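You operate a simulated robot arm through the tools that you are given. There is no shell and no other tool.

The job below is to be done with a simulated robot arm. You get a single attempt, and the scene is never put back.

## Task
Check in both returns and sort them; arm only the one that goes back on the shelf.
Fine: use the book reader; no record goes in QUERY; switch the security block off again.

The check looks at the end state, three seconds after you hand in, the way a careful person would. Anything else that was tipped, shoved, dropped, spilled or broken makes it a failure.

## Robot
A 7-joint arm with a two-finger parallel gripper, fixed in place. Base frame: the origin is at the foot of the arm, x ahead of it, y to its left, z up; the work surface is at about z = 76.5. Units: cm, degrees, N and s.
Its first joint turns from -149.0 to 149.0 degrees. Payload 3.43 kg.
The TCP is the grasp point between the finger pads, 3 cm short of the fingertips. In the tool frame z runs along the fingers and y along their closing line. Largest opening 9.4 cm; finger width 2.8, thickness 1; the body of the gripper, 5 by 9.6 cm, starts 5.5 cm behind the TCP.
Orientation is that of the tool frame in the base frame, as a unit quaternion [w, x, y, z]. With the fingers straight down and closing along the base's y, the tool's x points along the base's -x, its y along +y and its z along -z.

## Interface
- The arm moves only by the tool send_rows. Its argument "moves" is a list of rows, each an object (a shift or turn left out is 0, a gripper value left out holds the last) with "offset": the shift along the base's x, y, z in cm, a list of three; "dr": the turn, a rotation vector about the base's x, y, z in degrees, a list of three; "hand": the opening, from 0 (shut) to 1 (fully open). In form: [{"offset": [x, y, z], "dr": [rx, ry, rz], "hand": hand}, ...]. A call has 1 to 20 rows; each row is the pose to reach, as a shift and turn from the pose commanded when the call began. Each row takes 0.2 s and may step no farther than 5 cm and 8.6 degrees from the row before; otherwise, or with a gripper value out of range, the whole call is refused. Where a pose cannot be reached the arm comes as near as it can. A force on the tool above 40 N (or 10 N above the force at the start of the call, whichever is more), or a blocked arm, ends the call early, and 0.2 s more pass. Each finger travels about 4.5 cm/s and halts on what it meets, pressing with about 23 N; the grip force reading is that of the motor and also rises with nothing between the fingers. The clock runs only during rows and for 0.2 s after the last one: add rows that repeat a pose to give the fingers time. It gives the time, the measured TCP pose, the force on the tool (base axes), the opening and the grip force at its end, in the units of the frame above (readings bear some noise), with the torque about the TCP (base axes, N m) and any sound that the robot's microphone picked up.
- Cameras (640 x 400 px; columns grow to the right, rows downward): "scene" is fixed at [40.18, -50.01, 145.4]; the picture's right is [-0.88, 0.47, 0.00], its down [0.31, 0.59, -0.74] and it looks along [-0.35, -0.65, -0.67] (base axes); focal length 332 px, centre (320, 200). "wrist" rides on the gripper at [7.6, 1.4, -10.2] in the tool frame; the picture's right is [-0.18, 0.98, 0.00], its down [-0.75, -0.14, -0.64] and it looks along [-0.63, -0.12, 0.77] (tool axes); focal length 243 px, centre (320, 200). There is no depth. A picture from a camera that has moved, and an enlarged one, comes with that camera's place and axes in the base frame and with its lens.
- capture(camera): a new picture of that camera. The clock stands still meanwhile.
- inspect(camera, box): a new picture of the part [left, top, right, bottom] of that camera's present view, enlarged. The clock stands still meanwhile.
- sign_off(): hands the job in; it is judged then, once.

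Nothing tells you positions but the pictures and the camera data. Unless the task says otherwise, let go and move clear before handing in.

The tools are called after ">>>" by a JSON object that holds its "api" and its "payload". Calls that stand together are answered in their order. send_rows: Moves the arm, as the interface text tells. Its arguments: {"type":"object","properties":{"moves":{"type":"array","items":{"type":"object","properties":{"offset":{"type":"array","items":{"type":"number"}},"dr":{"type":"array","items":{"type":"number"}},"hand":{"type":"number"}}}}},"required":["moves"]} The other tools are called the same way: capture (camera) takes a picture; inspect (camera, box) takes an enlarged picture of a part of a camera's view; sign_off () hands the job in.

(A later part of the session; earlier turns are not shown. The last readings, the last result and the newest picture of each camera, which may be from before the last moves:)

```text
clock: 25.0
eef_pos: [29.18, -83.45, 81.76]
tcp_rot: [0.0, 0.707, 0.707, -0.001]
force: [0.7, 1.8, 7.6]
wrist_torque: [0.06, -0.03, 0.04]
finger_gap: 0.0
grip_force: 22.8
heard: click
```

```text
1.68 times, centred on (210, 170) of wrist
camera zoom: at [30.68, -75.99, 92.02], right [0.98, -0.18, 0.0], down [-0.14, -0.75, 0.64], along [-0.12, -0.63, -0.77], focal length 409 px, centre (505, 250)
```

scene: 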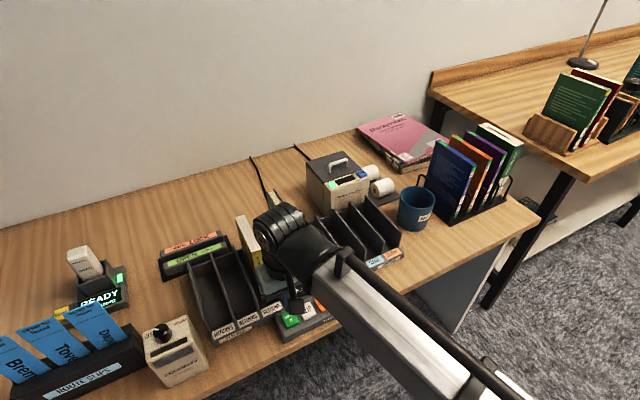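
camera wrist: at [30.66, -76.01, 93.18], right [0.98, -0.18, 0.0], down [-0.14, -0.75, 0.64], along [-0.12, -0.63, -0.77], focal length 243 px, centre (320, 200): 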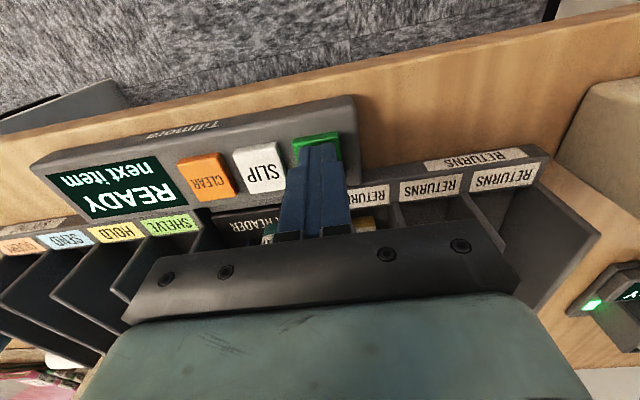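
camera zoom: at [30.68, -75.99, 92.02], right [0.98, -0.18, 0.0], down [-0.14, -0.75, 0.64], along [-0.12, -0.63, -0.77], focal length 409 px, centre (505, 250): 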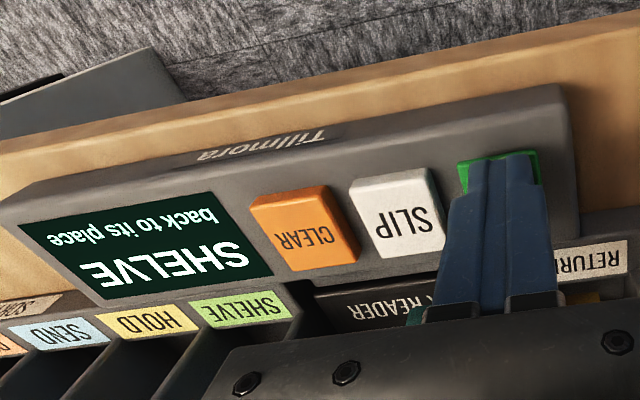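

Click: the display says "SHELVE – back to its place", so the green book is the one to arm. I'll rise off the button and read all displays.

>>> {"api": "send_rows", "payload": {"moves": [{"offset": [0, 0, 1]}, {"offset": [0, 0, 4]}, {"offset": [0, 0, 8]}, {"offset": [0, 0, 12]}, {"offset": [0, 1, 16]}, {"offset": [0, 2, 20]}, {"offset": [0, 2, 20]}]}}

>>> {"api": "capture", "payload": {"camera": "wrist"}}

>>> {"api": "capture", "payload": {"camera": "scene"}}

```text
clock: 26.6
eef_pos: [29.15, -81.56, 101.87]
tcp_rot: [0.001, 0.707, 0.707, 0.0]
force: [0.6, -0.7, 1.0]
wrist_torque: [0.01, 0.0, -0.02]
finger_gap: 0.01
grip_force: 23.0
```

```text
taken
camera wrist: at [30.69, -73.92, 112.12], right [0.98, -0.18, 0.0], down [-0.14, -0.75, 0.64], along [-0.12, -0.63, -0.77], focal length 243 px, centre (320, 200)
```

wrist: 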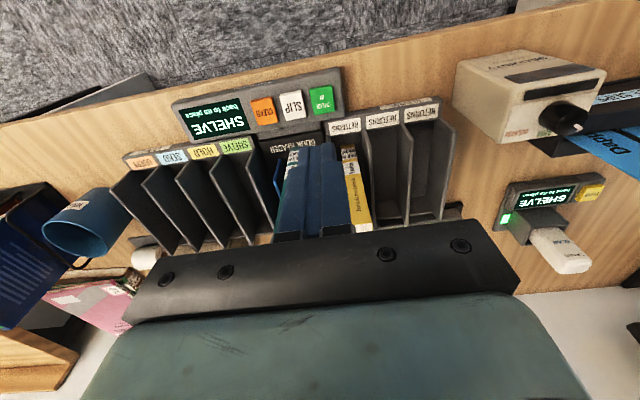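

```text
taken
```

scene: 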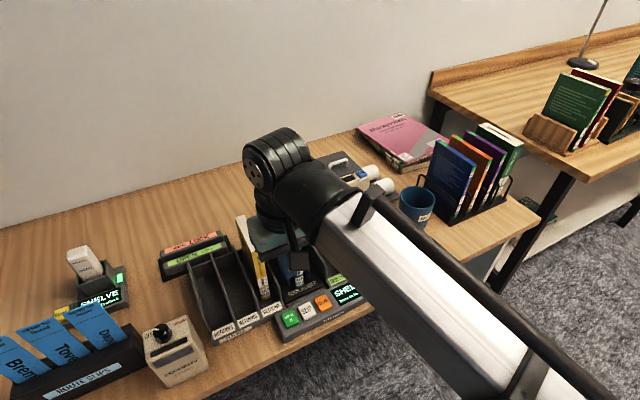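

All displays show SHELVE. Next I'll go above the security block to look at the knob before turning it to ARM.

>>> {"api": "send_rows", "payload": {"moves": [{"offset": [3, 0, 2]}, {"offset": [7, 0, 4], "hand": 0.3}, {"offset": [11, 0, 6], "hand": 0.6}, {"offset": [15, 0, 7], "hand": 0.6}, {"offset": [19, -1, 7], "hand": 0.6}, {"offset": [21.5, -2, 7], "hand": 0.6}, {"offset": [21.5, -3, 7], "hand": 0.6}, {"offset": [21.5, -3, 7], "hand": 0.6}]}}

>>> {"api": "capture", "payload": {"camera": "wrist"}}

>>> {"api": "capture", "payload": {"camera": "scene"}}

```text
clock: 28.4
eef_pos: [50.71, -84.6, 108.9]
tcp_rot: [0.0, 0.707, 0.707, 0.0]
force: [1.4, 0.2, 0.2]
wrist_torque: [-0.01, 0.01, 0.03]
finger_gap: 5.65
grip_force: 0.2
```

```text
taken
camera wrist: at [52.14, -77.01, 119.02], right [0.98, -0.18, 0.0], down [-0.14, -0.75, 0.64], along [-0.12, -0.63, -0.77], focal length 243 px, centre (320, 200)
```

wrist: 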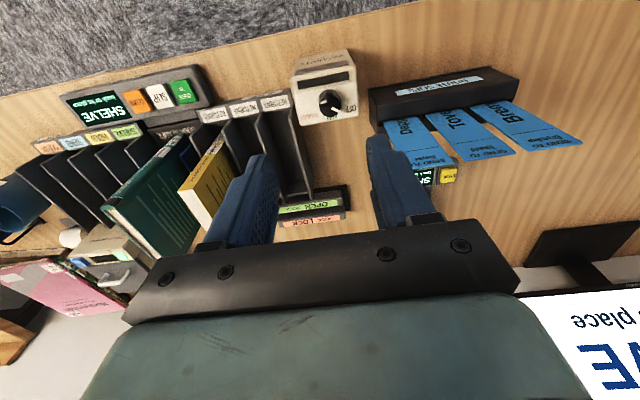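

```text
taken
```

scene: 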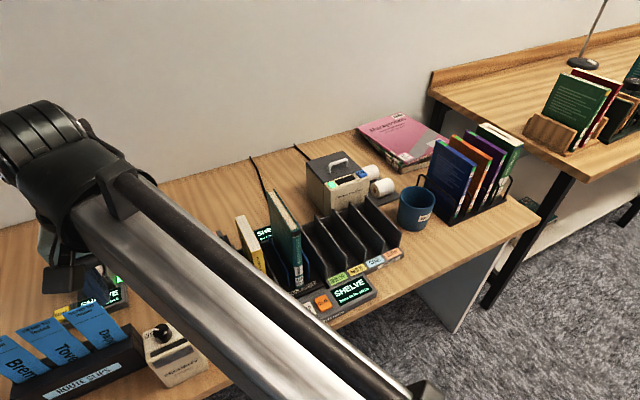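

>>> {"api": "inspect", "payload": {"camera": "wrist", "box": [275, 40, 375, 130]}}

>>> {"api": "inspect", "payload": {"camera": "scene", "box": [225, 170, 345, 310]}}

>>> {"api": "inspect", "payload": {"camera": "scene", "box": [130, 310, 220, 390]}}

```text
4.44 times, centred on (325, 85) of wrist
camera zoom: at [52.14, -77.01, 119.02], right [0.98, -0.18, 0.0], down [-0.14, -0.75, 0.64], along [-0.12, -0.63, -0.77], focal length 1078 px, centre (298, 711)
```

zoom: 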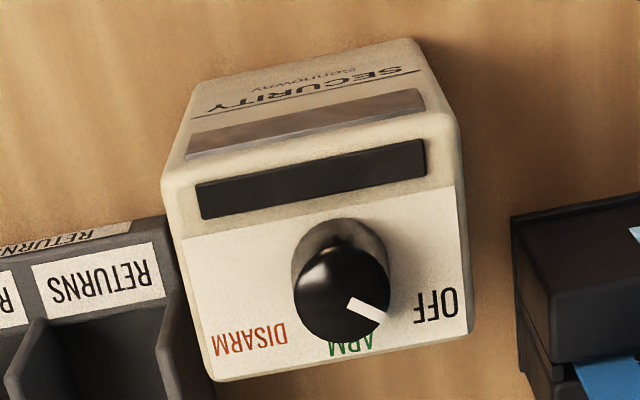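

```text
2.86 times, centred on (285, 240) of scene
camera zoom: at [40.18, -50.01, 145.4], right [-0.88, 0.47, 0.0], down [0.31, 0.59, -0.74], along [-0.35, -0.65, -0.67], focal length 948 px, centre (420, 86)
```

zoom: 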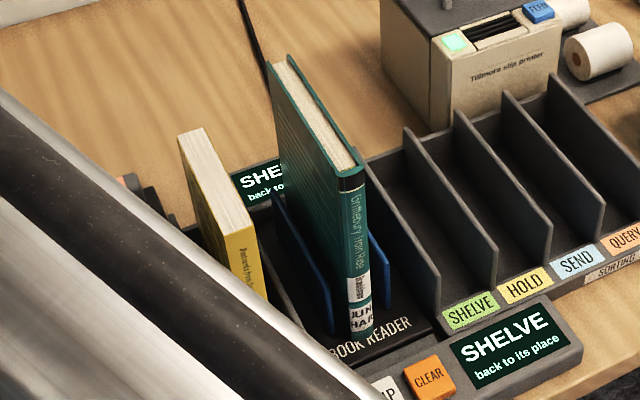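

```text
5.00 times, centred on (175, 350) of scene
camera zoom: at [40.18, -50.01, 145.4], right [-0.88, 0.47, 0.0], down [0.31, 0.59, -0.74], along [-0.35, -0.65, -0.67], focal length 1659 px, centre (1045, -550)
```

zoom: 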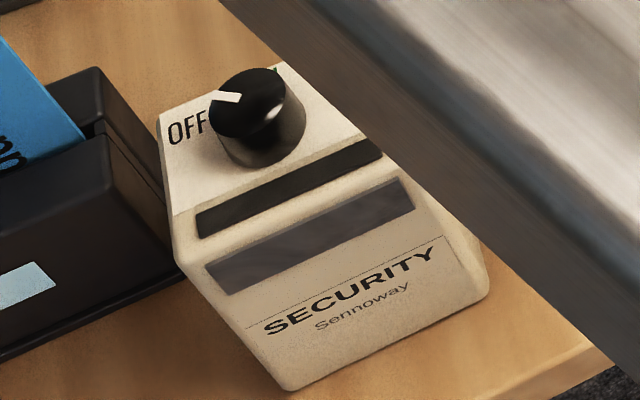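

The knob's top is at about (51.4, -86.9, 90.4), Ø2.5 cm, and ARM is roughly 55–60° clockwise. I'll pre-rotate the gripper +56° and come down to just above it.

>>> {"api": "send_rows", "payload": {"moves": [{"offset": [0.1, -0.3, 0], "dr": [0, 0, 8]}, {"offset": [0.3, -0.6, 0], "dr": [0, 0, 16]}, {"offset": [0.5, -1, -2], "dr": [0, 0, 24]}, {"offset": [0.7, -1.6, -4], "dr": [0, 0, 32]}, {"offset": [0.87, -2.28, -6], "dr": [0, 0, 40]}, {"offset": [0.87, -2.28, -8], "dr": [0, 0, 48]}, {"offset": [0.87, -2.28, -10], "dr": [0, 0, 56]}, {"offset": [0.87, -2.28, -13], "dr": [0, 0, 56]}, {"offset": [0.87, -2.28, -13], "dr": [0, 0, 56]}]}}

>>> {"api": "capture", "payload": {"camera": "wrist"}}

>>> {"api": "inspect", "payload": {"camera": "scene", "box": [110, 250, 230, 390]}}

```text
clock: 30.4
eef_pos: [51.56, -86.94, 95.93]
tcp_rot: [0.0, 0.29, 0.957, -0.001]
force: [-0.1, 0.2, 0.5]
wrist_torque: [-0.03, -0.03, 0.01]
finger_gap: 5.63
grip_force: 0.2
```

```text
taken
camera wrist: at [46.06, -81.5, 105.99], right [0.7, 0.71, 0.0], down [0.55, -0.54, 0.64], along [0.46, -0.45, -0.77], focal length 243 px, centre (320, 200)
```

wrist: 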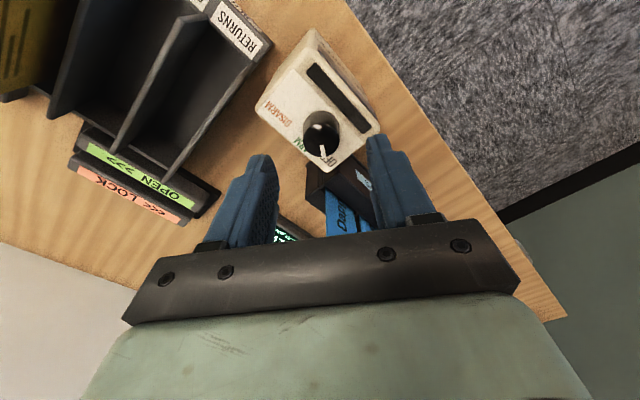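

```text
2.86 times, centred on (170, 320) of scene
camera zoom: at [40.18, -50.01, 145.4], right [-0.88, 0.47, 0.0], down [0.31, 0.59, -0.74], along [-0.35, -0.65, -0.67], focal length 948 px, centre (749, -143)
```

zoom: 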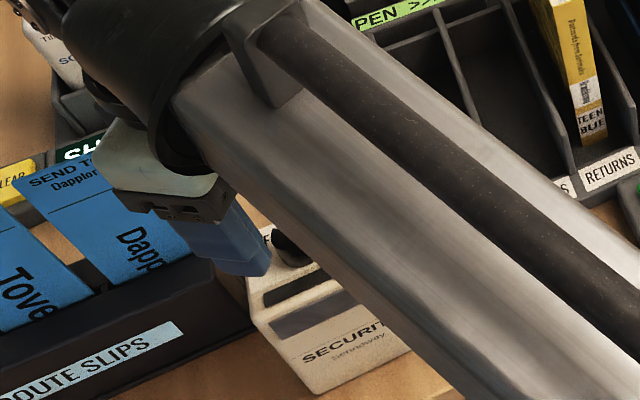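

The knob lies right under the TCP. I'll lower around it.

>>> {"api": "send_rows", "payload": {"moves": [{"offset": [0, 0, -1]}, {"offset": [0, 0, -2]}, {"offset": [0, 0, -3]}, {"offset": [0, 0, -3.5]}, {"offset": [0, 0, -3.8]}, {"offset": [0, 0, -3.8]}]}}

>>> {"api": "capture", "payload": {"camera": "wrist"}}

>>> {"api": "inspect", "payload": {"camera": "scene", "box": [110, 250, 230, 390]}}

```text
clock: 31.8
eef_pos: [51.55, -86.94, 91.86]
tcp_rot: [0.0, 0.292, 0.956, 0.0]
force: [-0.2, -0.7, -0.3]
wrist_torque: [0.02, 0.03, 0.02]
finger_gap: 5.61
grip_force: 0.0
```

```text
taken
camera wrist: at [46.1, -81.51, 102.15], right [0.7, 0.71, 0.0], down [0.55, -0.54, 0.64], along [0.46, -0.45, -0.77], focal length 243 px, centre (320, 200)
```

wrist: 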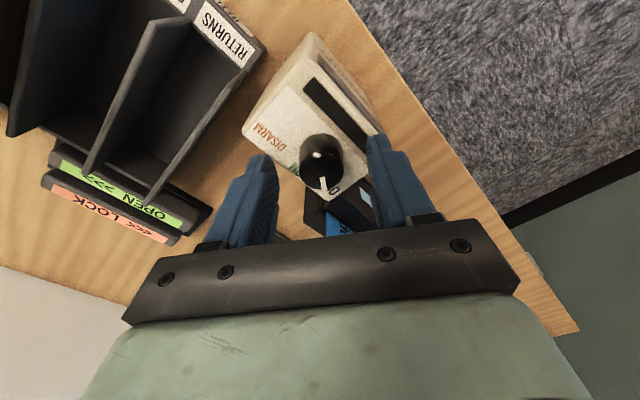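

```text
2.86 times, centred on (170, 320) of scene
camera zoom: at [40.18, -50.01, 145.4], right [-0.88, 0.47, 0.0], down [0.31, 0.59, -0.74], along [-0.35, -0.65, -0.67], focal length 948 px, centre (749, -143)
```

zoom: 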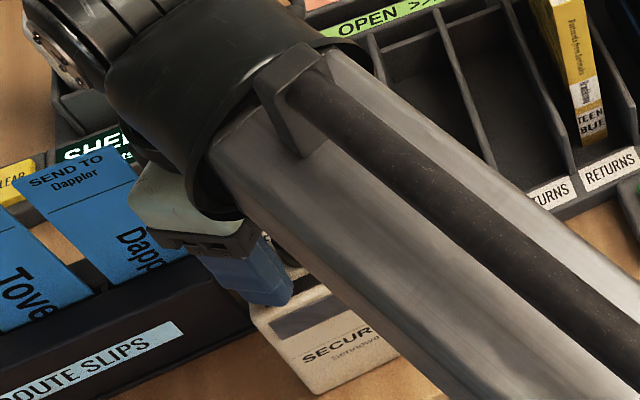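

I'll zoom to check finger depth relative to the knob before closing.

>>> {"api": "inspect", "payload": {"camera": "wrist", "box": [220, 80, 420, 240]}}

```text
2.50 times, centred on (320, 160) of wrist
camera zoom: at [46.1, -81.51, 102.15], right [0.7, 0.71, 0.0], down [0.55, -0.54, 0.64], along [0.46, -0.45, -0.77], focal length 606 px, centre (320, 300)
```

zoom: 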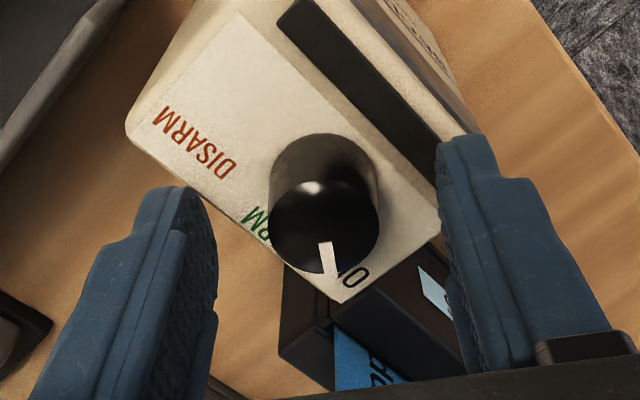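

The fingers overlap the knob by over 1 cm. I'll close on it.

>>> {"api": "send_rows", "payload": {"moves": [{"hand": 0.45}, {"hand": 0.3}, {"hand": 0.2}, {"hand": 0.18}, {"hand": 0.18}]}}

>>> {"api": "inspect", "payload": {"camera": "wrist", "box": [220, 80, 420, 240]}}

```text
clock: 33.0
eef_pos: [51.67, -86.81, 91.84]
tcp_rot: [0.0, 0.292, 0.956, 0.001]
force: [5.2, 8.9, -0.4]
wrist_torque: [0.26, -0.2, -0.02]
finger_gap: 2.62
grip_force: 45.0
```

```text
2.50 times, centred on (320, 160) of wrist
camera zoom: at [46.15, -81.43, 102.16], right [0.7, 0.71, 0.0], down [0.55, -0.54, 0.64], along [0.46, -0.45, -0.77], focal length 606 px, centre (320, 300)
```

zoom: 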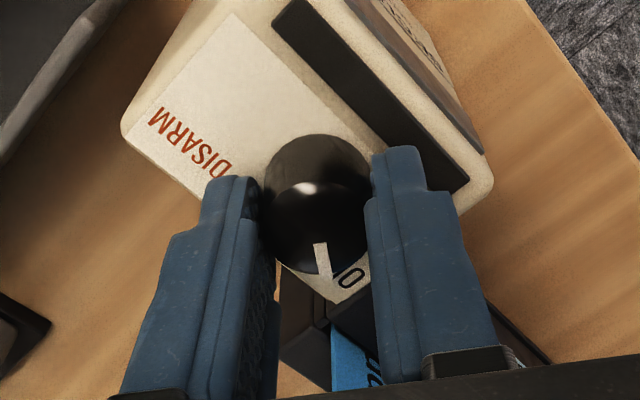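

Gripped, with a small sideways load; I'll shift the TCP slightly to centre on the knob and check the force.

>>> {"api": "send_rows", "payload": {"moves": [{"offset": [0.1, 0.16, 0]}, {"offset": [0.18, 0.27, 0]}, {"offset": [0.18, 0.27, 0]}]}}

```text
clock: 33.8
eef_pos: [51.53, -86.86, 91.9]
tcp_rot: [0.0, 0.293, 0.956, -0.002]
force: [-1.8, -8.3, -2.1]
wrist_torque: [-0.06, 0.4, 0.01]
finger_gap: 2.66
grip_force: 45.0
```

Overshot a little; back off by about half.

>>> {"api": "send_rows", "payload": {"moves": [{"offset": [-0.06, -0.13, 0]}, {"offset": [-0.06, -0.13, 0]}]}}

```text
clock: 34.4
eef_pos: [51.59, -86.76, 91.92]
tcp_rot: [0.0, 0.293, 0.956, 0.0]
force: [-4.9, -6.3, -1.2]
wrist_torque: [-0.5, -0.08, 0.04]
finger_gap: 2.63
grip_force: 45.2
```

>>> {"api": "send_rows", "payload": {"moves": [{"offset": [-0.08, -0.1, 0]}, {"offset": [-0.08, -0.1, 0]}]}}

```text
clock: 35.0
eef_pos: [51.58, -86.8, 91.91]
tcp_rot: [0.0, 0.292, 0.956, 0.001]
force: [0.3, 0.2, 1.0]
wrist_torque: [-0.12, -0.13, 0.04]
finger_gap: 2.63
grip_force: 45.2
```

Centred now. I'll rotate clockwise (−56°) toward ARM.

>>> {"api": "send_rows", "payload": {"moves": [{"dr": [0, 0, -6]}, {"dr": [0, 0, -13]}, {"dr": [0, 0, -20]}, {"dr": [0, 0, -27]}, {"dr": [0, 0, -34]}, {"dr": [0, 0, -41]}, {"dr": [0, 0, -48]}, {"dr": [0, 0, -55]}, {"dr": [0, 0, -55]}]}}

>>> {"api": "inspect", "payload": {"camera": "wrist", "box": [220, 60, 420, 240]}}

>>> {"api": "capture", "payload": {"camera": "scene"}}

```text
clock: 37.0
eef_pos: [51.37, -86.83, 91.96]
tcp_rot: [-0.001, 0.701, 0.713, -0.001]
force: [-12.9, -7.4, -4.3]
wrist_torque: [-0.42, 0.38, 0.04]
finger_gap: 2.62
grip_force: 45.0
```

```text
2.22 times, centred on (320, 150) of wrist
camera zoom: at [52.83, -79.31, 102.16], right [0.99, -0.17, 0.0], down [-0.13, -0.76, 0.64], along [-0.11, -0.63, -0.77], focal length 539 px, centre (320, 311)
```

zoom: 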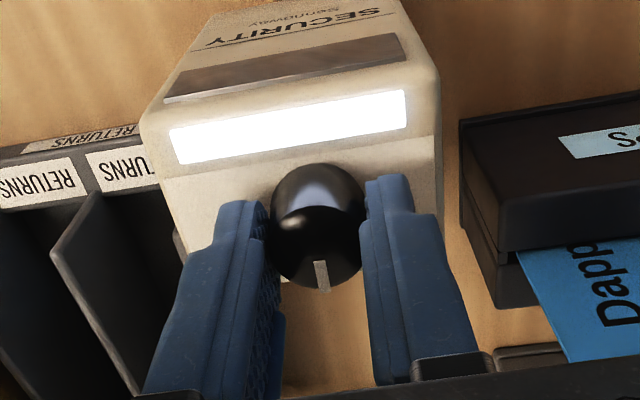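

```text
taken
```

scene: 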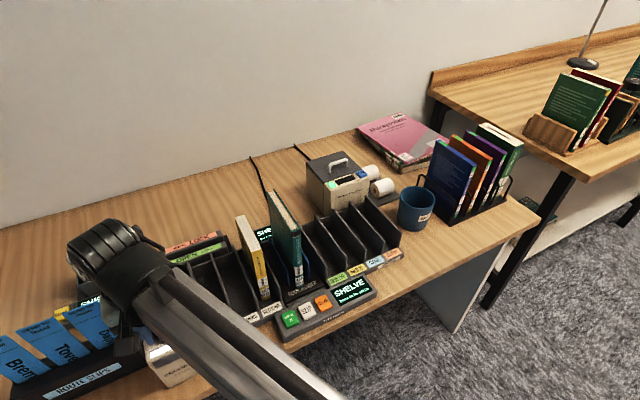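

The lamp strip lit up. I'll open the fingers and rise to check the pointer position.

>>> {"api": "send_rows", "payload": {"moves": [{"hand": 0.35}, {"hand": 0.5}, {"hand": 0.6}, {"hand": 0.6, "offset": [0, 0, 2]}, {"hand": 0.6, "offset": [0, 0, 6]}, {"hand": 0.6, "offset": [0, 1, 10]}, {"hand": 0.6, "offset": [0, 2, 14]}, {"hand": 0.6, "offset": [0, 2, 16]}, {"hand": 0.6, "offset": [0, 2, 16]}]}}

>>> {"api": "inspect", "payload": {"camera": "wrist", "box": [260, 30, 390, 140]}}

>>> {"api": "inspect", "payload": {"camera": "scene", "box": [130, 310, 220, 390]}}

```text
clock: 39.0
eef_pos: [51.55, -84.84, 107.88]
tcp_rot: [0.0, 0.701, 0.713, 0.0]
force: [-0.4, 0.8, 0.2]
wrist_torque: [0.01, -0.01, -0.02]
finger_gap: 5.65
grip_force: 0.0
```

```text
3.64 times, centred on (325, 85) of wrist
camera zoom: at [52.97, -77.18, 118.15], right [0.99, -0.17, 0.0], down [-0.13, -0.76, 0.64], along [-0.11, -0.63, -0.77], focal length 882 px, centre (302, 618)
```

zoom: 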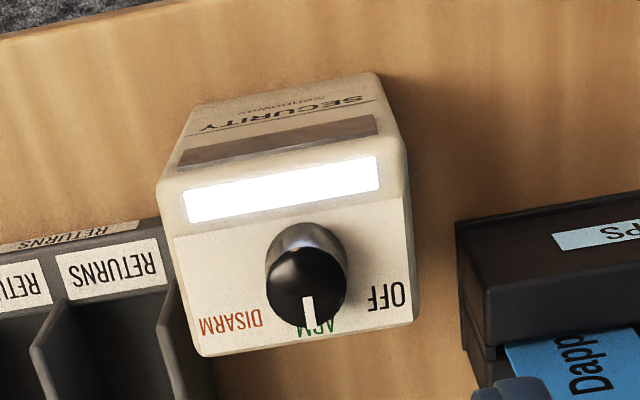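

```text
5.00 times, centred on (175, 350) of scene
camera zoom: at [40.18, -50.01, 145.4], right [-0.88, 0.47, 0.0], down [0.31, 0.59, -0.74], along [-0.35, -0.65, -0.67], focal length 1659 px, centre (1045, -550)
```

zoom: 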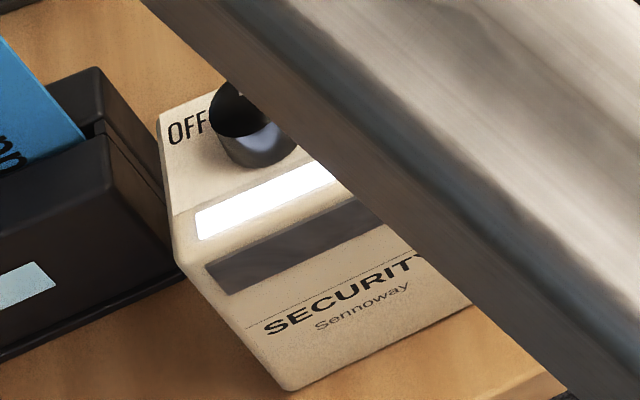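

The knob now points to ARM, the lamp is lit and the block hasn't moved; the active pad is on its front (+y) face near the top. Before fetching the book, I'll test with the empty gripper whether I can yaw +180° here so a spine could face the pad.

>>> {"api": "send_rows", "payload": {"moves": [{"offset": [0, 0.5, 0.5], "dr": [0, 0, 8]}, {"offset": [0, 1, 1], "dr": [0, 0, 16]}, {"offset": [0, 1.5, 1.5], "dr": [0, 0, 24]}, {"offset": [0, 2, 2], "dr": [0, 0, 32]}, {"offset": [0, 2.5, 2.5], "dr": [0, 0, 40]}, {"offset": [0, 3, 3], "dr": [0, 0, 48]}, {"offset": [0, 3.5, 3.5], "dr": [0, 0, 56]}, {"offset": [0, 4, 4], "dr": [0, 0, 64]}, {"offset": [0, 4.5, 4.5], "dr": [0, 0, 72]}, {"offset": [0, 5, 5], "dr": [0, 0, 80]}, {"offset": [0, 5.5, 5], "dr": [0, 0, 88]}, {"offset": [0, 6, 5], "dr": [0, 0, 96]}, {"offset": [0, 6.5, 5], "dr": [0, 0, 104]}, {"offset": [0, 7, 5], "dr": [0, 0, 112]}, {"offset": [0, 7, 5], "dr": [0, 0, 120]}, {"offset": [0, 7, 5], "dr": [0, 0, 128]}, {"offset": [0, 7, 5], "dr": [0, 0, 136]}, {"offset": [0, 7, 5], "dr": [0, 0, 144]}, {"offset": [0, 7, 5], "dr": [0, 0, 152]}, {"offset": [0, 7, 5], "dr": [0, 0, 152]}]}}

>>> {"api": "capture", "payload": {"camera": "scene"}}

```text
clock: 43.2
eef_pos: [51.58, -77.87, 112.99]
tcp_rot: [-0.001, -0.523, 0.852, 0.0]
force: [-0.2, 0.4, -0.4]
wrist_torque: [-0.04, -0.02, 0.02]
finger_gap: 5.66
grip_force: 0.2
```

```text
taken
```

scene: 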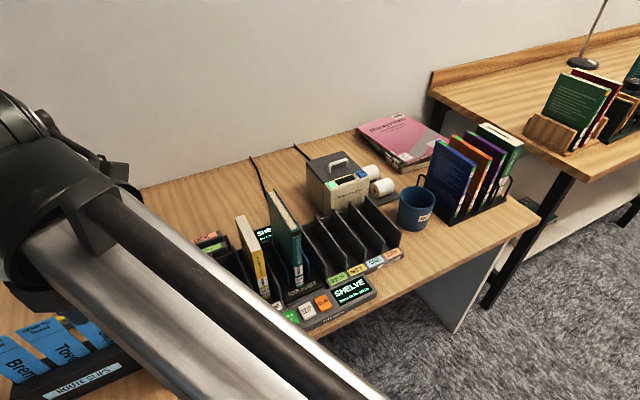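

Yaw works to +152°. I'll add the rest to +181° (base-aligned).

>>> {"api": "send_rows", "payload": {"moves": [{"dr": [0, 0, 8]}, {"dr": [0, 0, 16]}, {"dr": [0, 0, 24]}, {"dr": [0, 0, 27]}, {"dr": [0, 0, 27]}]}}

>>> {"api": "capture", "payload": {"camera": "wrist"}}

```text
clock: 44.4
eef_pos: [51.47, -77.83, 112.98]
tcp_rot: [0.0, 0.707, -0.707, 0.0]
force: [0.4, -0.2, -0.3]
wrist_torque: [-0.01, 0.01, -0.04]
finger_gap: 5.63
grip_force: 0.0
```

```text
taken
camera wrist: at [50.21, -85.51, 123.15], right [-0.98, 0.18, 0.0], down [0.14, 0.75, 0.64], along [0.12, 0.63, -0.77], focal length 243 px, centre (320, 200)
```

wrist: 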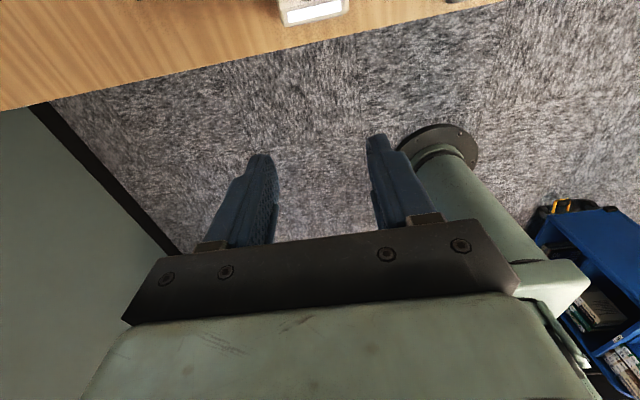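

A 180° flip is possible here. I'll rotate back and travel to above the green book in the reader.

>>> {"api": "send_rows", "payload": {"moves": [{"offset": [-1, 0, 0], "dr": [0, 0, -8]}, {"offset": [-2, 0, 0], "dr": [0, 0, -16]}, {"offset": [-3, 0, 0], "dr": [0, 0, -24]}, {"offset": [-4, 0, 0], "dr": [0, 0, -32]}, {"offset": [-5, 0, 0], "dr": [0, 0, -40]}, {"offset": [-6.5, 0, 0], "dr": [0, 0, -48]}, {"offset": [-8, 0, 0], "dr": [0, 0, -56]}, {"offset": [-9.5, 0, 0], "dr": [0, 0, -64]}, {"offset": [-11, 0, 0], "dr": [0, 0, -72]}, {"offset": [-12.5, 0, 0], "dr": [0, 0, -80]}, {"offset": [-14, 0, 0], "dr": [0, 0, -88]}, {"offset": [-15.5, 0, 0], "dr": [0, 0, -96]}, {"offset": [-17, 0, 0], "dr": [0, 0, -104]}, {"offset": [-18.5, 0, 0], "dr": [0, 0, -112]}, {"offset": [-20, 0, 0], "dr": [0, 0, -120]}, {"offset": [-21.5, 0, 0], "dr": [0, 0, -128]}, {"offset": [-23, 0, 0], "dr": [0, 0, -136]}, {"offset": [-24.5, 0, 0], "dr": [0, 0, -144]}, {"offset": [-26, 0, 0], "dr": [0, 0, -152]}, {"offset": [-27, 0, 0], "dr": [0, 0, -160]}]}}

>>> {"api": "send_rows", "payload": {"moves": [{"offset": [-1, -2, 0], "dr": [0, 0, -8], "hand": 0.5}, {"offset": [-1.1, -5, 0], "dr": [0, 0, -16], "hand": 0.5}, {"offset": [-1.1, -9, -1], "dr": [0, 0, -20], "hand": 0.5}, {"offset": [-1.1, -13, -3], "dr": [0, 0, -20], "hand": 0.5}, {"offset": [-1.1, -16.5, -5], "dr": [0, 0, -20], "hand": 0.5}, {"offset": [-1.1, -18.6, -7], "dr": [0, 0, -20], "hand": 0.5}, {"offset": [-1.1, -18.6, -7], "dr": [0, 0, -20], "hand": 0.5}]}}

>>> {"api": "inspect", "payload": {"camera": "wrist", "box": [220, 20, 420, 220]}}

```text
clock: 48.6
eef_pos: [24.56, -77.9, 112.85]
tcp_rot: [0.0, 0.574, 0.819, 0.001]
force: [0.5, -0.8, -0.1]
wrist_torque: [-0.02, 0.03, 0.03]
finger_gap: 5.63
grip_force: 0.0
```

```text
clock: 50.2
eef_pos: [23.4, -96.39, 105.88]
tcp_rot: [-0.001, 0.707, 0.707, 0.0]
force: [0.4, -0.2, -1.0]
wrist_torque: [0.03, 0.02, 0.02]
finger_gap: 4.7
grip_force: 0.0
```

```text
2.00 times, centred on (320, 120) of wrist
camera zoom: at [24.91, -88.77, 116.12], right [0.98, -0.18, 0.0], down [-0.14, -0.75, 0.64], along [-0.12, -0.63, -0.77], focal length 485 px, centre (320, 360)
```

zoom: 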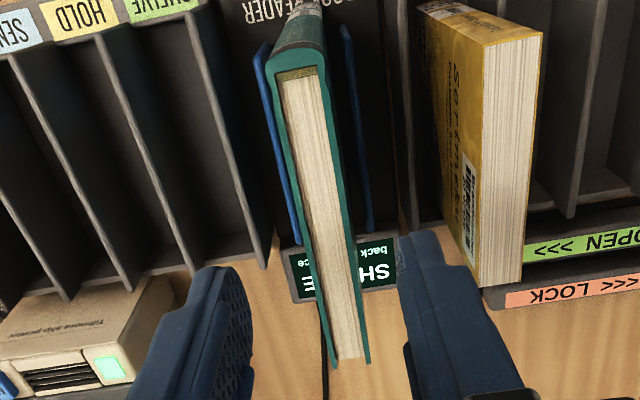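

The book is centred between the fingers. Descend, grip and lift.

>>> {"api": "send_rows", "payload": {"moves": [{"offset": [0, 0, -3]}, {"offset": [0, 0, -6]}, {"offset": [0, 0, -9]}, {"offset": [0, 0, -11.5]}, {"offset": [0, 0, -12.5]}, {"offset": [0, 0, -12.5], "hand": 0.3}, {"offset": [0, 0, -12.5], "hand": 0.12}, {"offset": [0, 0, -12.5], "hand": 0.1}, {"offset": [0, 0, -12.5], "hand": 0.1}, {"offset": [0, 0, -12.5], "hand": 0.1}]}}

>>> {"api": "send_rows", "payload": {"moves": [{"offset": [0, 0, 1]}, {"offset": [0, 0, 3]}, {"offset": [0, 0, 6]}, {"offset": [0, 0, 10]}, {"offset": [0, 0, 14]}, {"offset": [0, 0, 18]}, {"offset": [0, 0, 21]}, {"offset": [0, 0, 21]}]}}

>>> {"api": "capture", "payload": {"camera": "scene"}}

>>> {"api": "capture", "payload": {"camera": "wrist"}}

```text
clock: 52.4
eef_pos: [23.54, -96.51, 93.44]
tcp_rot: [0.0, 0.707, 0.707, 0.0]
force: [0.0, 0.4, -0.2]
wrist_torque: [0.01, 0.01, 0.03]
finger_gap: 2.43
grip_force: 23.4
```

```text
clock: 54.2
eef_pos: [23.43, -96.42, 114.48]
tcp_rot: [0.0, 0.707, 0.707, 0.0]
force: [-0.2, 0.0, -3.1]
wrist_torque: [0.03, 0.0, 0.06]
finger_gap: 2.42
grip_force: 23.1
```

```text
taken
```

scene: 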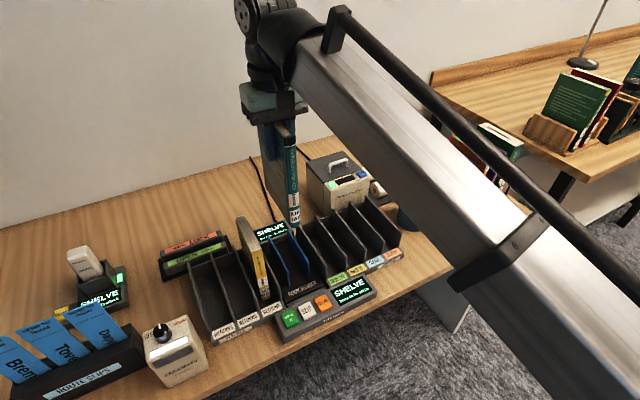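

```text
taken
camera wrist: at [24.92, -88.84, 124.76], right [0.98, -0.18, 0.0], down [-0.14, -0.75, 0.64], along [-0.12, -0.63, -0.77], focal length 243 px, centre (320, 200)
```

wrist: 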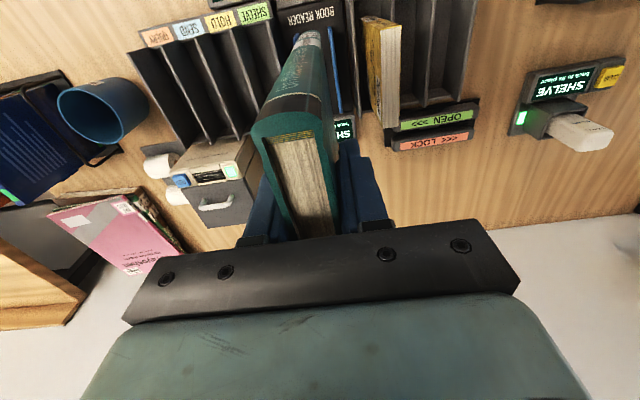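

Got it. I'll bring the book out in front and flip it 180° on the way to the security block, high enough to clear everything.

>>> {"api": "send_rows", "payload": {"moves": [{"offset": [0, 3, 0]}, {"offset": [0, 7, 0]}, {"offset": [1, 11, 0]}, {"offset": [2, 15, 0]}, {"offset": [3, 19, 0], "dr": [0, 0, 5]}, {"offset": [5, 22, 0], "dr": [0, 0, 12]}, {"offset": [7, 24, 0], "dr": [0, 0, 20]}, {"offset": [9, 24, 0], "dr": [0, 0, 28]}, {"offset": [11, 24, 0], "dr": [0, 0, 36]}, {"offset": [13, 24, 0], "dr": [0, 0, 44]}, {"offset": [15, 24, 0], "dr": [0, 0, 52]}, {"offset": [17, 24, 0], "dr": [0, 0, 60]}, {"offset": [19, 24, 0], "dr": [0, 0, 68]}, {"offset": [21, 24, 0], "dr": [0, 0, 76]}, {"offset": [23, 24, 0], "dr": [0, 0, 84]}, {"offset": [25, 24, 0], "dr": [0, 0, 92]}, {"offset": [26.5, 24, 0], "dr": [0, 0, 100]}, {"offset": [27.6, 24, 0], "dr": [0, 0, 108]}, {"offset": [27.6, 24, 0], "dr": [0, 0, 116]}, {"offset": [27.6, 24, 0], "dr": [0, 0, 124]}]}}

>>> {"api": "send_rows", "payload": {"moves": [{"dr": [0, 0, 8]}, {"dr": [0, 0, 16]}, {"dr": [0, 0, 24]}, {"dr": [0, 0, 32]}, {"dr": [0, 0, 40]}, {"dr": [0, 0, 48]}, {"dr": [0, 0, 56]}, {"dr": [0, 0, 56]}]}}

>>> {"api": "capture", "payload": {"camera": "scene"}}

>>> {"api": "capture", "payload": {"camera": "wrist"}}

```text
clock: 58.4
eef_pos: [51.02, -72.5, 114.36]
tcp_rot: [0.0, -0.293, 0.956, 0.0]
force: [0.4, 0.1, -3.9]
wrist_torque: [-0.04, 0.02, 0.02]
finger_gap: 2.41
grip_force: 22.8
```

```text
clock: 60.2
eef_pos: [51.16, -72.4, 114.43]
tcp_rot: [0.0, 0.707, -0.707, -0.001]
force: [-0.2, 0.6, -3.5]
wrist_torque: [-0.07, 0.0, 0.01]
finger_gap: 2.4
grip_force: 23.2
```

```text
taken
```

scene: 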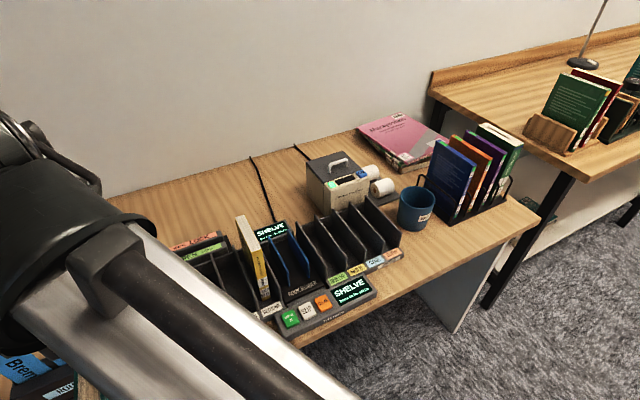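

```text
taken
camera wrist: at [49.73, -80.12, 124.64], right [-0.98, 0.18, 0.0], down [0.14, 0.75, 0.64], along [0.12, 0.63, -0.77], focal length 243 px, centre (320, 200)
```

wrist: 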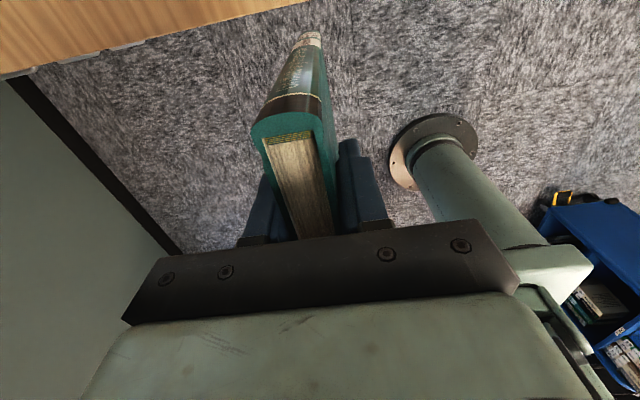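

The book is flipped with its spine toward the pad, about 6 cm in front of it. I'll lower it in front of the block.

>>> {"api": "send_rows", "payload": {"moves": [{"offset": [0, 0, -2]}, {"offset": [0, 0, -5]}, {"offset": [0, 0, -8]}, {"offset": [0, 0, -11]}, {"offset": [0, 0, -14]}, {"offset": [0, 0, -17]}, {"offset": [0, 0, -18.5]}, {"offset": [0, 0, -18.5]}]}}

>>> {"api": "capture", "payload": {"camera": "wrist"}}

>>> {"api": "capture", "payload": {"camera": "scene"}}

```text
clock: 62.0
eef_pos: [51.04, -72.5, 95.92]
tcp_rot: [0.0, -0.707, 0.707, 0.0]
force: [-0.4, -0.5, -2.3]
wrist_torque: [-0.02, -0.02, 0.0]
finger_gap: 2.43
grip_force: 22.9
```

```text
taken
camera wrist: at [49.75, -80.1, 106.06], right [-0.98, 0.18, 0.0], down [0.14, 0.75, 0.64], along [0.12, 0.63, -0.77], focal length 243 px, centre (320, 200)
```

wrist: 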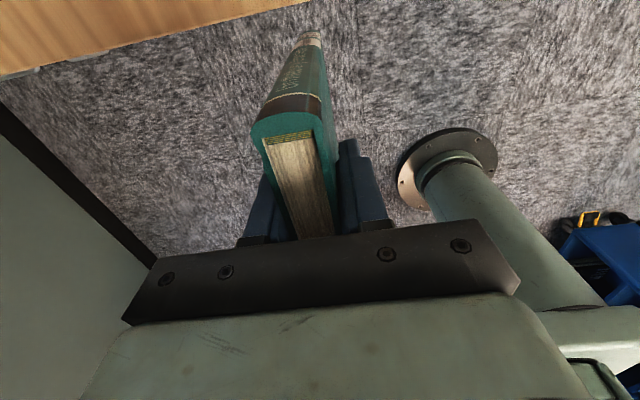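

```text
taken
```

scene: 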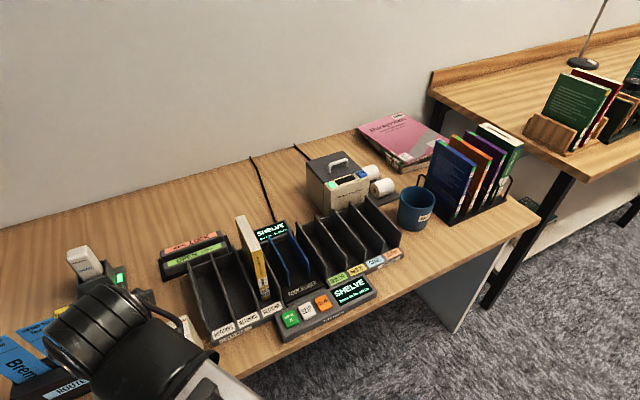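

I'll advance toward the pad: 4 cm first, then smaller steps, watching the lamp.

>>> {"api": "send_rows", "payload": {"moves": [{"offset": [0, -1.5, 0]}, {"offset": [0, -3, 0]}, {"offset": [0, -4, 0]}, {"offset": [0, -4.4, 0]}, {"offset": [0, -4.4, 0]}]}}

>>> {"api": "capture", "payload": {"camera": "wrist"}}

>>> {"api": "inspect", "payload": {"camera": "scene", "box": [60, 260, 240, 400]}}

```text
clock: 63.2
eef_pos: [51.15, -76.78, 95.86]
tcp_rot: [0.0, -0.707, 0.707, 0.001]
force: [0.0, 0.3, -2.9]
wrist_torque: [-0.07, -0.01, -0.02]
finger_gap: 2.41
grip_force: 23.0
```

```text
taken
camera wrist: at [49.74, -84.51, 106.11], right [-0.98, 0.18, 0.0], down [0.14, 0.75, 0.64], along [0.12, 0.63, -0.77], focal length 243 px, centre (320, 200)
```

wrist: 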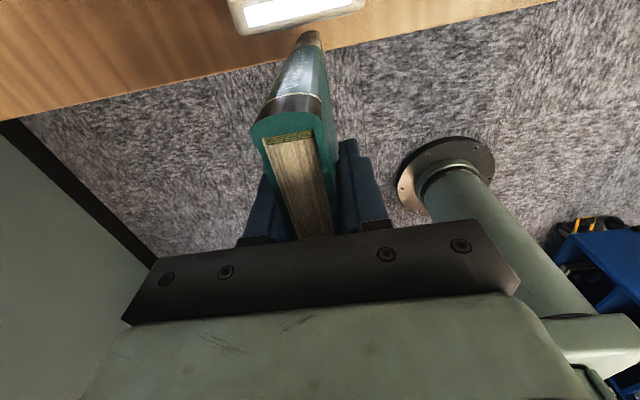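

```text
2.86 times, centred on (150, 330) of scene
camera zoom: at [40.18, -50.01, 145.4], right [-0.88, 0.47, 0.0], down [0.31, 0.59, -0.74], along [-0.35, -0.65, -0.67], focal length 948 px, centre (806, -171)
```

zoom: 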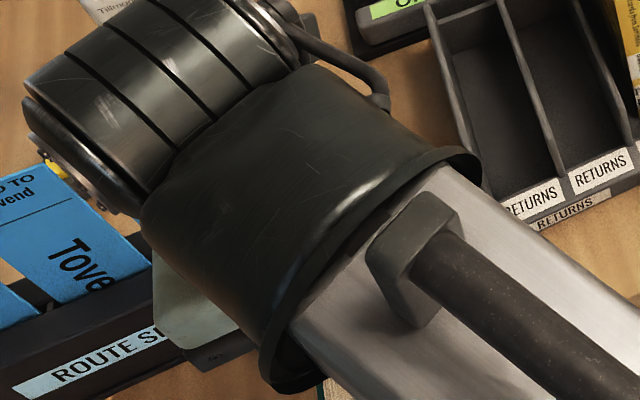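

The lamp is on and the spine is about 1 cm from the pad. I'll close in slowly.

>>> {"api": "send_rows", "payload": {"moves": [{"offset": [0, -0.3, 0]}, {"offset": [0, -0.6, 0]}, {"offset": [0, -0.6, 0]}]}}

>>> {"api": "capture", "payload": {"camera": "wrist"}}

```text
clock: 64.0
eef_pos: [50.98, -77.45, 95.97]
tcp_rot: [0.0, -0.707, 0.707, 0.0]
force: [0.1, -0.3, -3.5]
wrist_torque: [-0.04, 0.02, 0.0]
finger_gap: 2.43
grip_force: 23.3
```

```text
taken
camera wrist: at [49.7, -85.1, 106.11], right [-0.98, 0.18, 0.0], down [0.14, 0.75, 0.64], along [0.12, 0.63, -0.77], focal length 243 px, centre (320, 200)
```

wrist: 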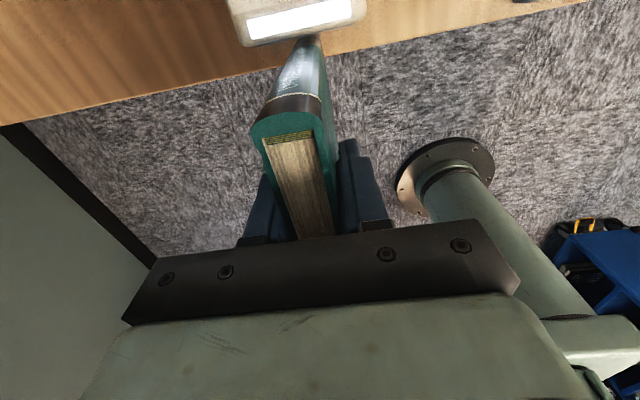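

>>> {"api": "send_rows", "payload": {"moves": [{"offset": [0, -0.2, 0]}, {"offset": [0, -0.4, 0]}, {"offset": [0, -0.4, 0]}]}}

>>> {"api": "inspect", "payload": {"camera": "wrist", "box": [210, 0, 390, 130]}}

```text
clock: 64.8
eef_pos: [51.06, -77.99, 95.9]
tcp_rot: [0.0, 0.707, -0.707, 0.001]
force: [0.3, -0.5, -3.7]
wrist_torque: [-0.06, 0.0, 0.02]
finger_gap: 2.43
grip_force: 22.6
```

```text
3.08 times, centred on (300, 65) of wrist
camera zoom: at [49.71, -85.5, 106.12], right [-0.98, 0.18, 0.0], down [0.14, 0.75, 0.64], along [0.12, 0.63, -0.77], focal length 746 px, centre (382, 615)
```

zoom: 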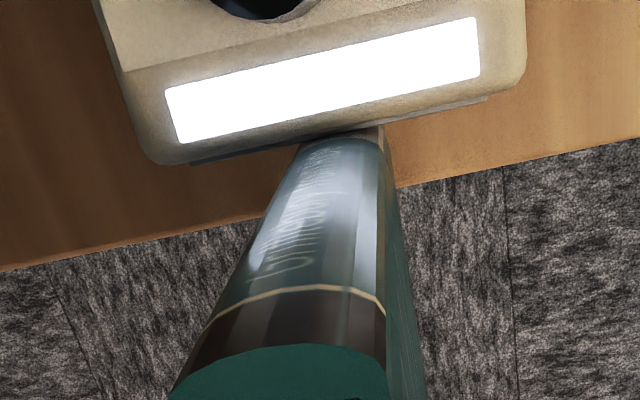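

>>> {"api": "send_rows", "payload": {"moves": [{"offset": [0, -0.15, 0]}, {"offset": [0, -0.25, 0]}, {"offset": [0, -0.25, 0]}]}}

>>> {"api": "inspect", "payload": {"camera": "wrist", "box": [210, 0, 390, 130]}}

```text
clock: 65.6
eef_pos: [51.05, -77.96, 95.96]
tcp_rot: [0.001, -0.707, 0.708, 0.001]
force: [-0.1, 9.3, -1.1]
wrist_torque: [0.55, 0.01, 0.0]
finger_gap: 2.44
grip_force: 23.3
```

```text
3.08 times, centred on (300, 65) of wrist
camera zoom: at [49.71, -85.65, 106.13], right [-0.98, 0.18, 0.0], down [0.14, 0.75, 0.64], along [0.12, 0.63, -0.77], focal length 746 px, centre (382, 615)
```

zoom: 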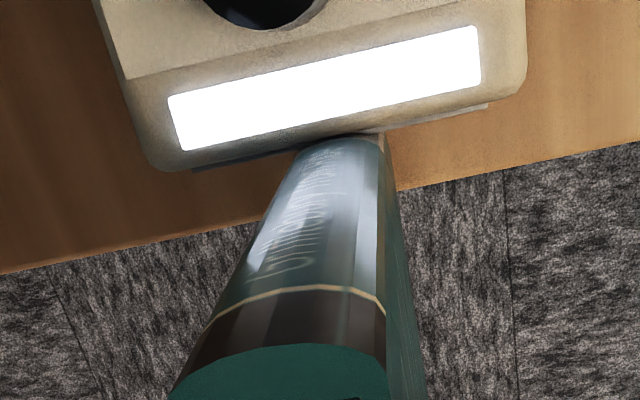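

The spine touches the pad. I'll ease the pressure and swipe the spine along the pad vertically, listening for feedback.

>>> {"api": "send_rows", "payload": {"moves": [{"offset": [0, 0.15, 0]}, {"offset": [0, 0.15, 1]}, {"offset": [0, 0.15, 2]}, {"offset": [0, 0.15, 3]}, {"offset": [0, 0.15, 4]}, {"offset": [0, 0.15, 5]}, {"offset": [0, 0.15, 6]}, {"offset": [0, 0.15, 6]}]}}

>>> {"api": "capture", "payload": {"camera": "wrist"}}

```text
clock: 67.4
eef_pos: [51.1, -78.08, 101.96]
tcp_rot: [-0.001, -0.707, 0.707, 0.001]
force: [-0.1, 1.3, -3.3]
wrist_torque: [-0.1, -0.05, 0.01]
finger_gap: 2.43
grip_force: 23.1
```

```text
taken
camera wrist: at [49.76, -85.62, 112.2], right [-0.98, 0.18, 0.0], down [0.14, 0.75, 0.64], along [0.12, 0.63, -0.77], focal length 243 px, centre (320, 200)
```

wrist: 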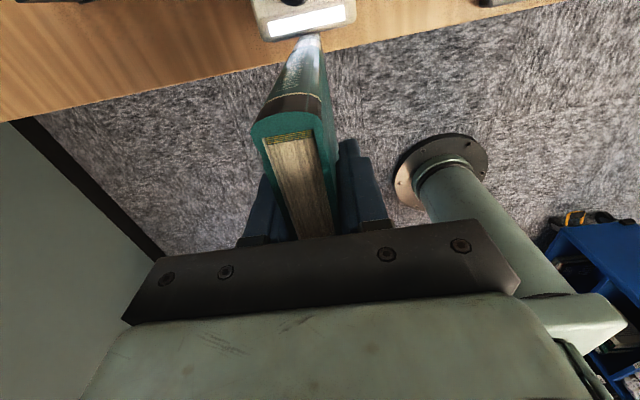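

No response yet. I'll swipe downward so the middle of the spine passes the pad as well.

>>> {"api": "send_rows", "payload": {"moves": [{"offset": [0, -0.05, -1]}, {"offset": [0, -0.05, -2]}, {"offset": [0, -0.05, -3]}, {"offset": [0, -0.05, -4]}, {"offset": [0, -0.05, -5]}, {"offset": [0, -0.05, -6]}, {"offset": [0, -0.05, -7]}, {"offset": [0, -0.05, -7.8]}, {"offset": [0, -0.05, -8.5]}, {"offset": [0, -0.05, -8.5]}]}}

>>> {"api": "inspect", "payload": {"camera": "wrist", "box": [210, 0, 390, 130]}}

```text
clock: 69.6
eef_pos: [51.11, -78.0, 93.43]
tcp_rot: [0.0, -0.707, 0.707, 0.0]
force: [0.6, 3.5, -2.8]
wrist_torque: [0.11, -0.03, 0.03]
finger_gap: 2.44
grip_force: 23.2
```

```text
3.08 times, centred on (300, 65) of wrist
camera zoom: at [49.71, -85.63, 103.65], right [-0.98, 0.18, 0.0], down [0.14, 0.75, 0.64], along [0.12, 0.63, -0.77], focal length 746 px, centre (382, 615)
```

zoom: 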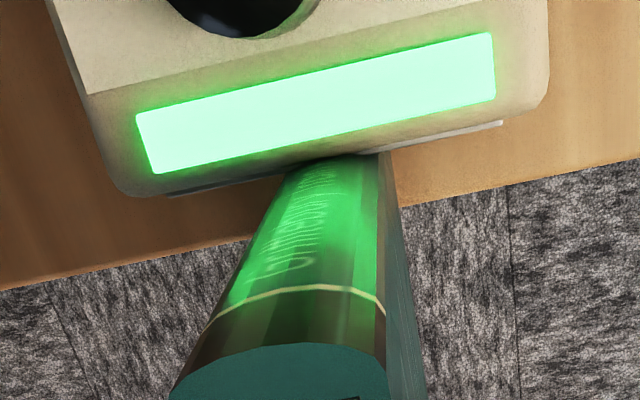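

The lamp turned green – the green book is armed. I'll hold briefly, then back away in +y and check the lamp.

>>> {"api": "send_rows", "payload": {"moves": [{"offset": [0, 0, 0]}, {"offset": [0, 0, 0]}, {"offset": [0, 0, 0]}, {"offset": [0, 0.5, 0]}, {"offset": [0, 1.5, 0]}, {"offset": [0, 3, 0]}, {"offset": [0, 5, 1]}, {"offset": [0, 5, 3]}]}}

>>> {"api": "capture", "payload": {"camera": "wrist"}}

>>> {"api": "inspect", "payload": {"camera": "scene", "box": [60, 260, 240, 400]}}

```text
clock: 71.4
eef_pos: [51.05, -73.07, 96.37]
tcp_rot: [0.0, 0.707, -0.707, 0.0]
force: [0.3, 0.5, -3.3]
wrist_torque: [-0.01, 0.01, 0.01]
finger_gap: 2.4
grip_force: 23.0
```

```text
taken
camera wrist: at [49.73, -80.67, 106.69], right [-0.98, 0.18, 0.0], down [0.14, 0.75, 0.64], along [0.12, 0.63, -0.77], focal length 243 px, centre (320, 200)
```

wrist: 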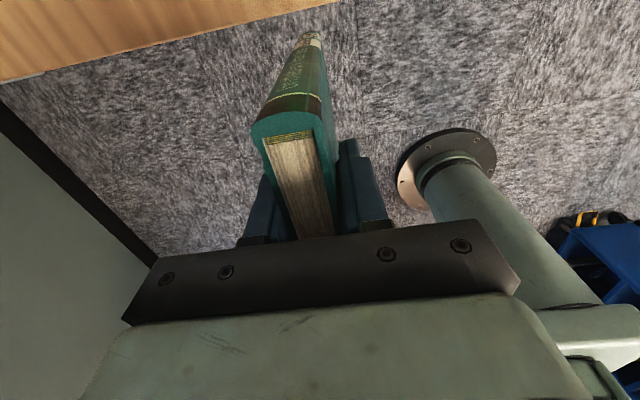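

```text
2.86 times, centred on (150, 330) of scene
camera zoom: at [40.18, -50.01, 145.4], right [-0.88, 0.47, 0.0], down [0.31, 0.59, -0.74], along [-0.35, -0.65, -0.67], focal length 948 px, centre (806, -171)
```

zoom: 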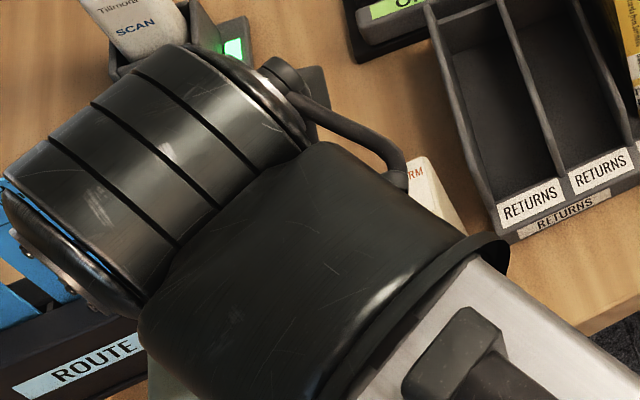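

Now I'll raise the book and flip it back (spine toward the operator), moving toward the SHELVE slot.

>>> {"api": "send_rows", "payload": {"moves": [{"offset": [0, 1, 3]}, {"offset": [0, 1, 7]}, {"offset": [0, 1, 11]}, {"offset": [0, 1, 15]}, {"offset": [0, 1, 18]}, {"offset": [-1, 1, 19], "dr": [0, 0, -8]}, {"offset": [-2, 1, 19], "dr": [0, 0, -16]}, {"offset": [-3, 1, 19], "dr": [0, 0, -24]}, {"offset": [-4, 1, 19], "dr": [0, 0, -32]}, {"offset": [-5, 1, 19], "dr": [0, 0, -40]}, {"offset": [-6, 1, 19], "dr": [0, 0, -48]}, {"offset": [-8, 1, 19], "dr": [0, 0, -56]}, {"offset": [-10, 1, 19], "dr": [0, 0, -64]}, {"offset": [-12, 1, 19], "dr": [0, 0, -72]}, {"offset": [-14, 1, 19], "dr": [0, 0, -80]}, {"offset": [-16, 1, 19], "dr": [0, 0, -88]}, {"offset": [-18, 1, 19], "dr": [0, 0, -96]}, {"offset": [-20, 1, 19], "dr": [0, 0, -104]}, {"offset": [-22, 1, 19], "dr": [0, 0, -112]}, {"offset": [-24, 1, 19], "dr": [0, 0, -120]}]}}

>>> {"api": "send_rows", "payload": {"moves": [{"offset": [-2, 0, 0], "dr": [0, 0, -8]}, {"offset": [-4, 0, 0], "dr": [0, 0, -16]}, {"offset": [-6, 0, 0], "dr": [0, 0, -24]}, {"offset": [-8, 0, 0], "dr": [0, 0, -32]}, {"offset": [-10, 0, 0], "dr": [0, 0, -40]}, {"offset": [-11.5, -2, 0], "dr": [0, 0, -48]}, {"offset": [-12.6, -5, 0], "dr": [0, 0, -55]}, {"offset": [-12.6, -8, 0], "dr": [0, 0, -60]}, {"offset": [-12.6, -12, 0], "dr": [0, 0, -60]}, {"offset": [-12.6, -16, 0], "dr": [0, 0, -60]}, {"offset": [-12.6, -20, 0], "dr": [0, 0, -60]}, {"offset": [-12.6, -24, 0], "dr": [0, 0, -60]}, {"offset": [-12.6, -24.3, 0], "dr": [0, 0, -60]}, {"offset": [-12.6, -24.3, 0], "dr": [0, 0, -60]}]}}

>>> {"api": "capture", "payload": {"camera": "scene"}}

>>> {"api": "inspect", "payload": {"camera": "wrist", "box": [180, 0, 400, 180]}}

```text
clock: 75.6
eef_pos: [27.05, -72.08, 115.51]
tcp_rot: [0.0, 0.26, 0.966, 0.0]
force: [0.5, -0.4, -3.2]
wrist_torque: [0.03, 0.06, 0.0]
finger_gap: 2.45
grip_force: 22.7
```

```text
clock: 76.1
eef_pos: [24.78, -72.27, 115.38]
tcp_rot: [0.004, 0.339, 0.941, -0.006]
force: [-0.7, -1.1, -4.8]
wrist_torque: [0.09, -0.09, 0.1]
finger_gap: 2.44
grip_force: 23.4
stopped in row 2: the force on the tool passed its limit at 58 N (the readings are from after the stop); the commanded pose is now the measured one
```

```text
taken
```

scene: 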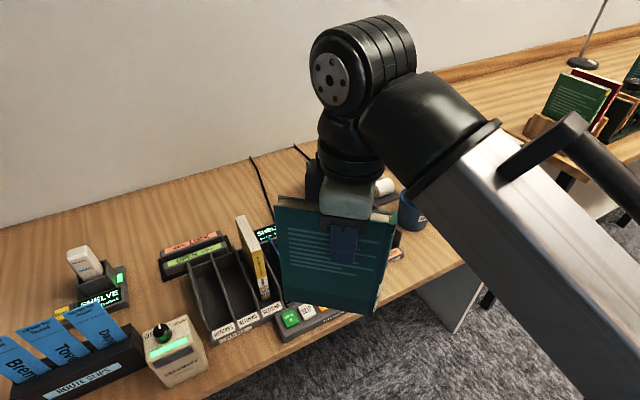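

```text
2.22 times, centred on (290, 90) of wrist
camera zoom: at [19.75, -66.17, 125.55], right [0.77, 0.64, -0.01], down [0.49, -0.58, 0.65], along [0.41, -0.5, -0.76], focal length 539 px, centre (387, 444)
```

zoom: 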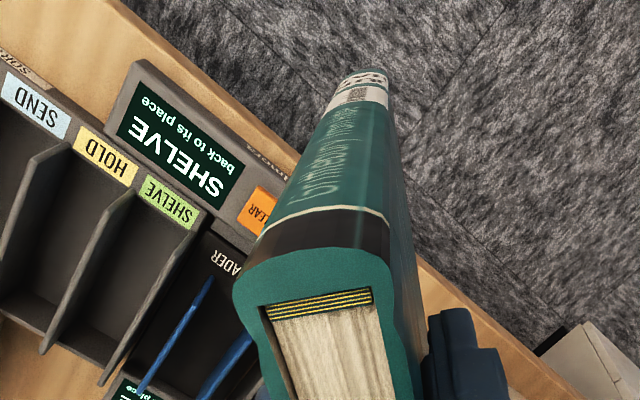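

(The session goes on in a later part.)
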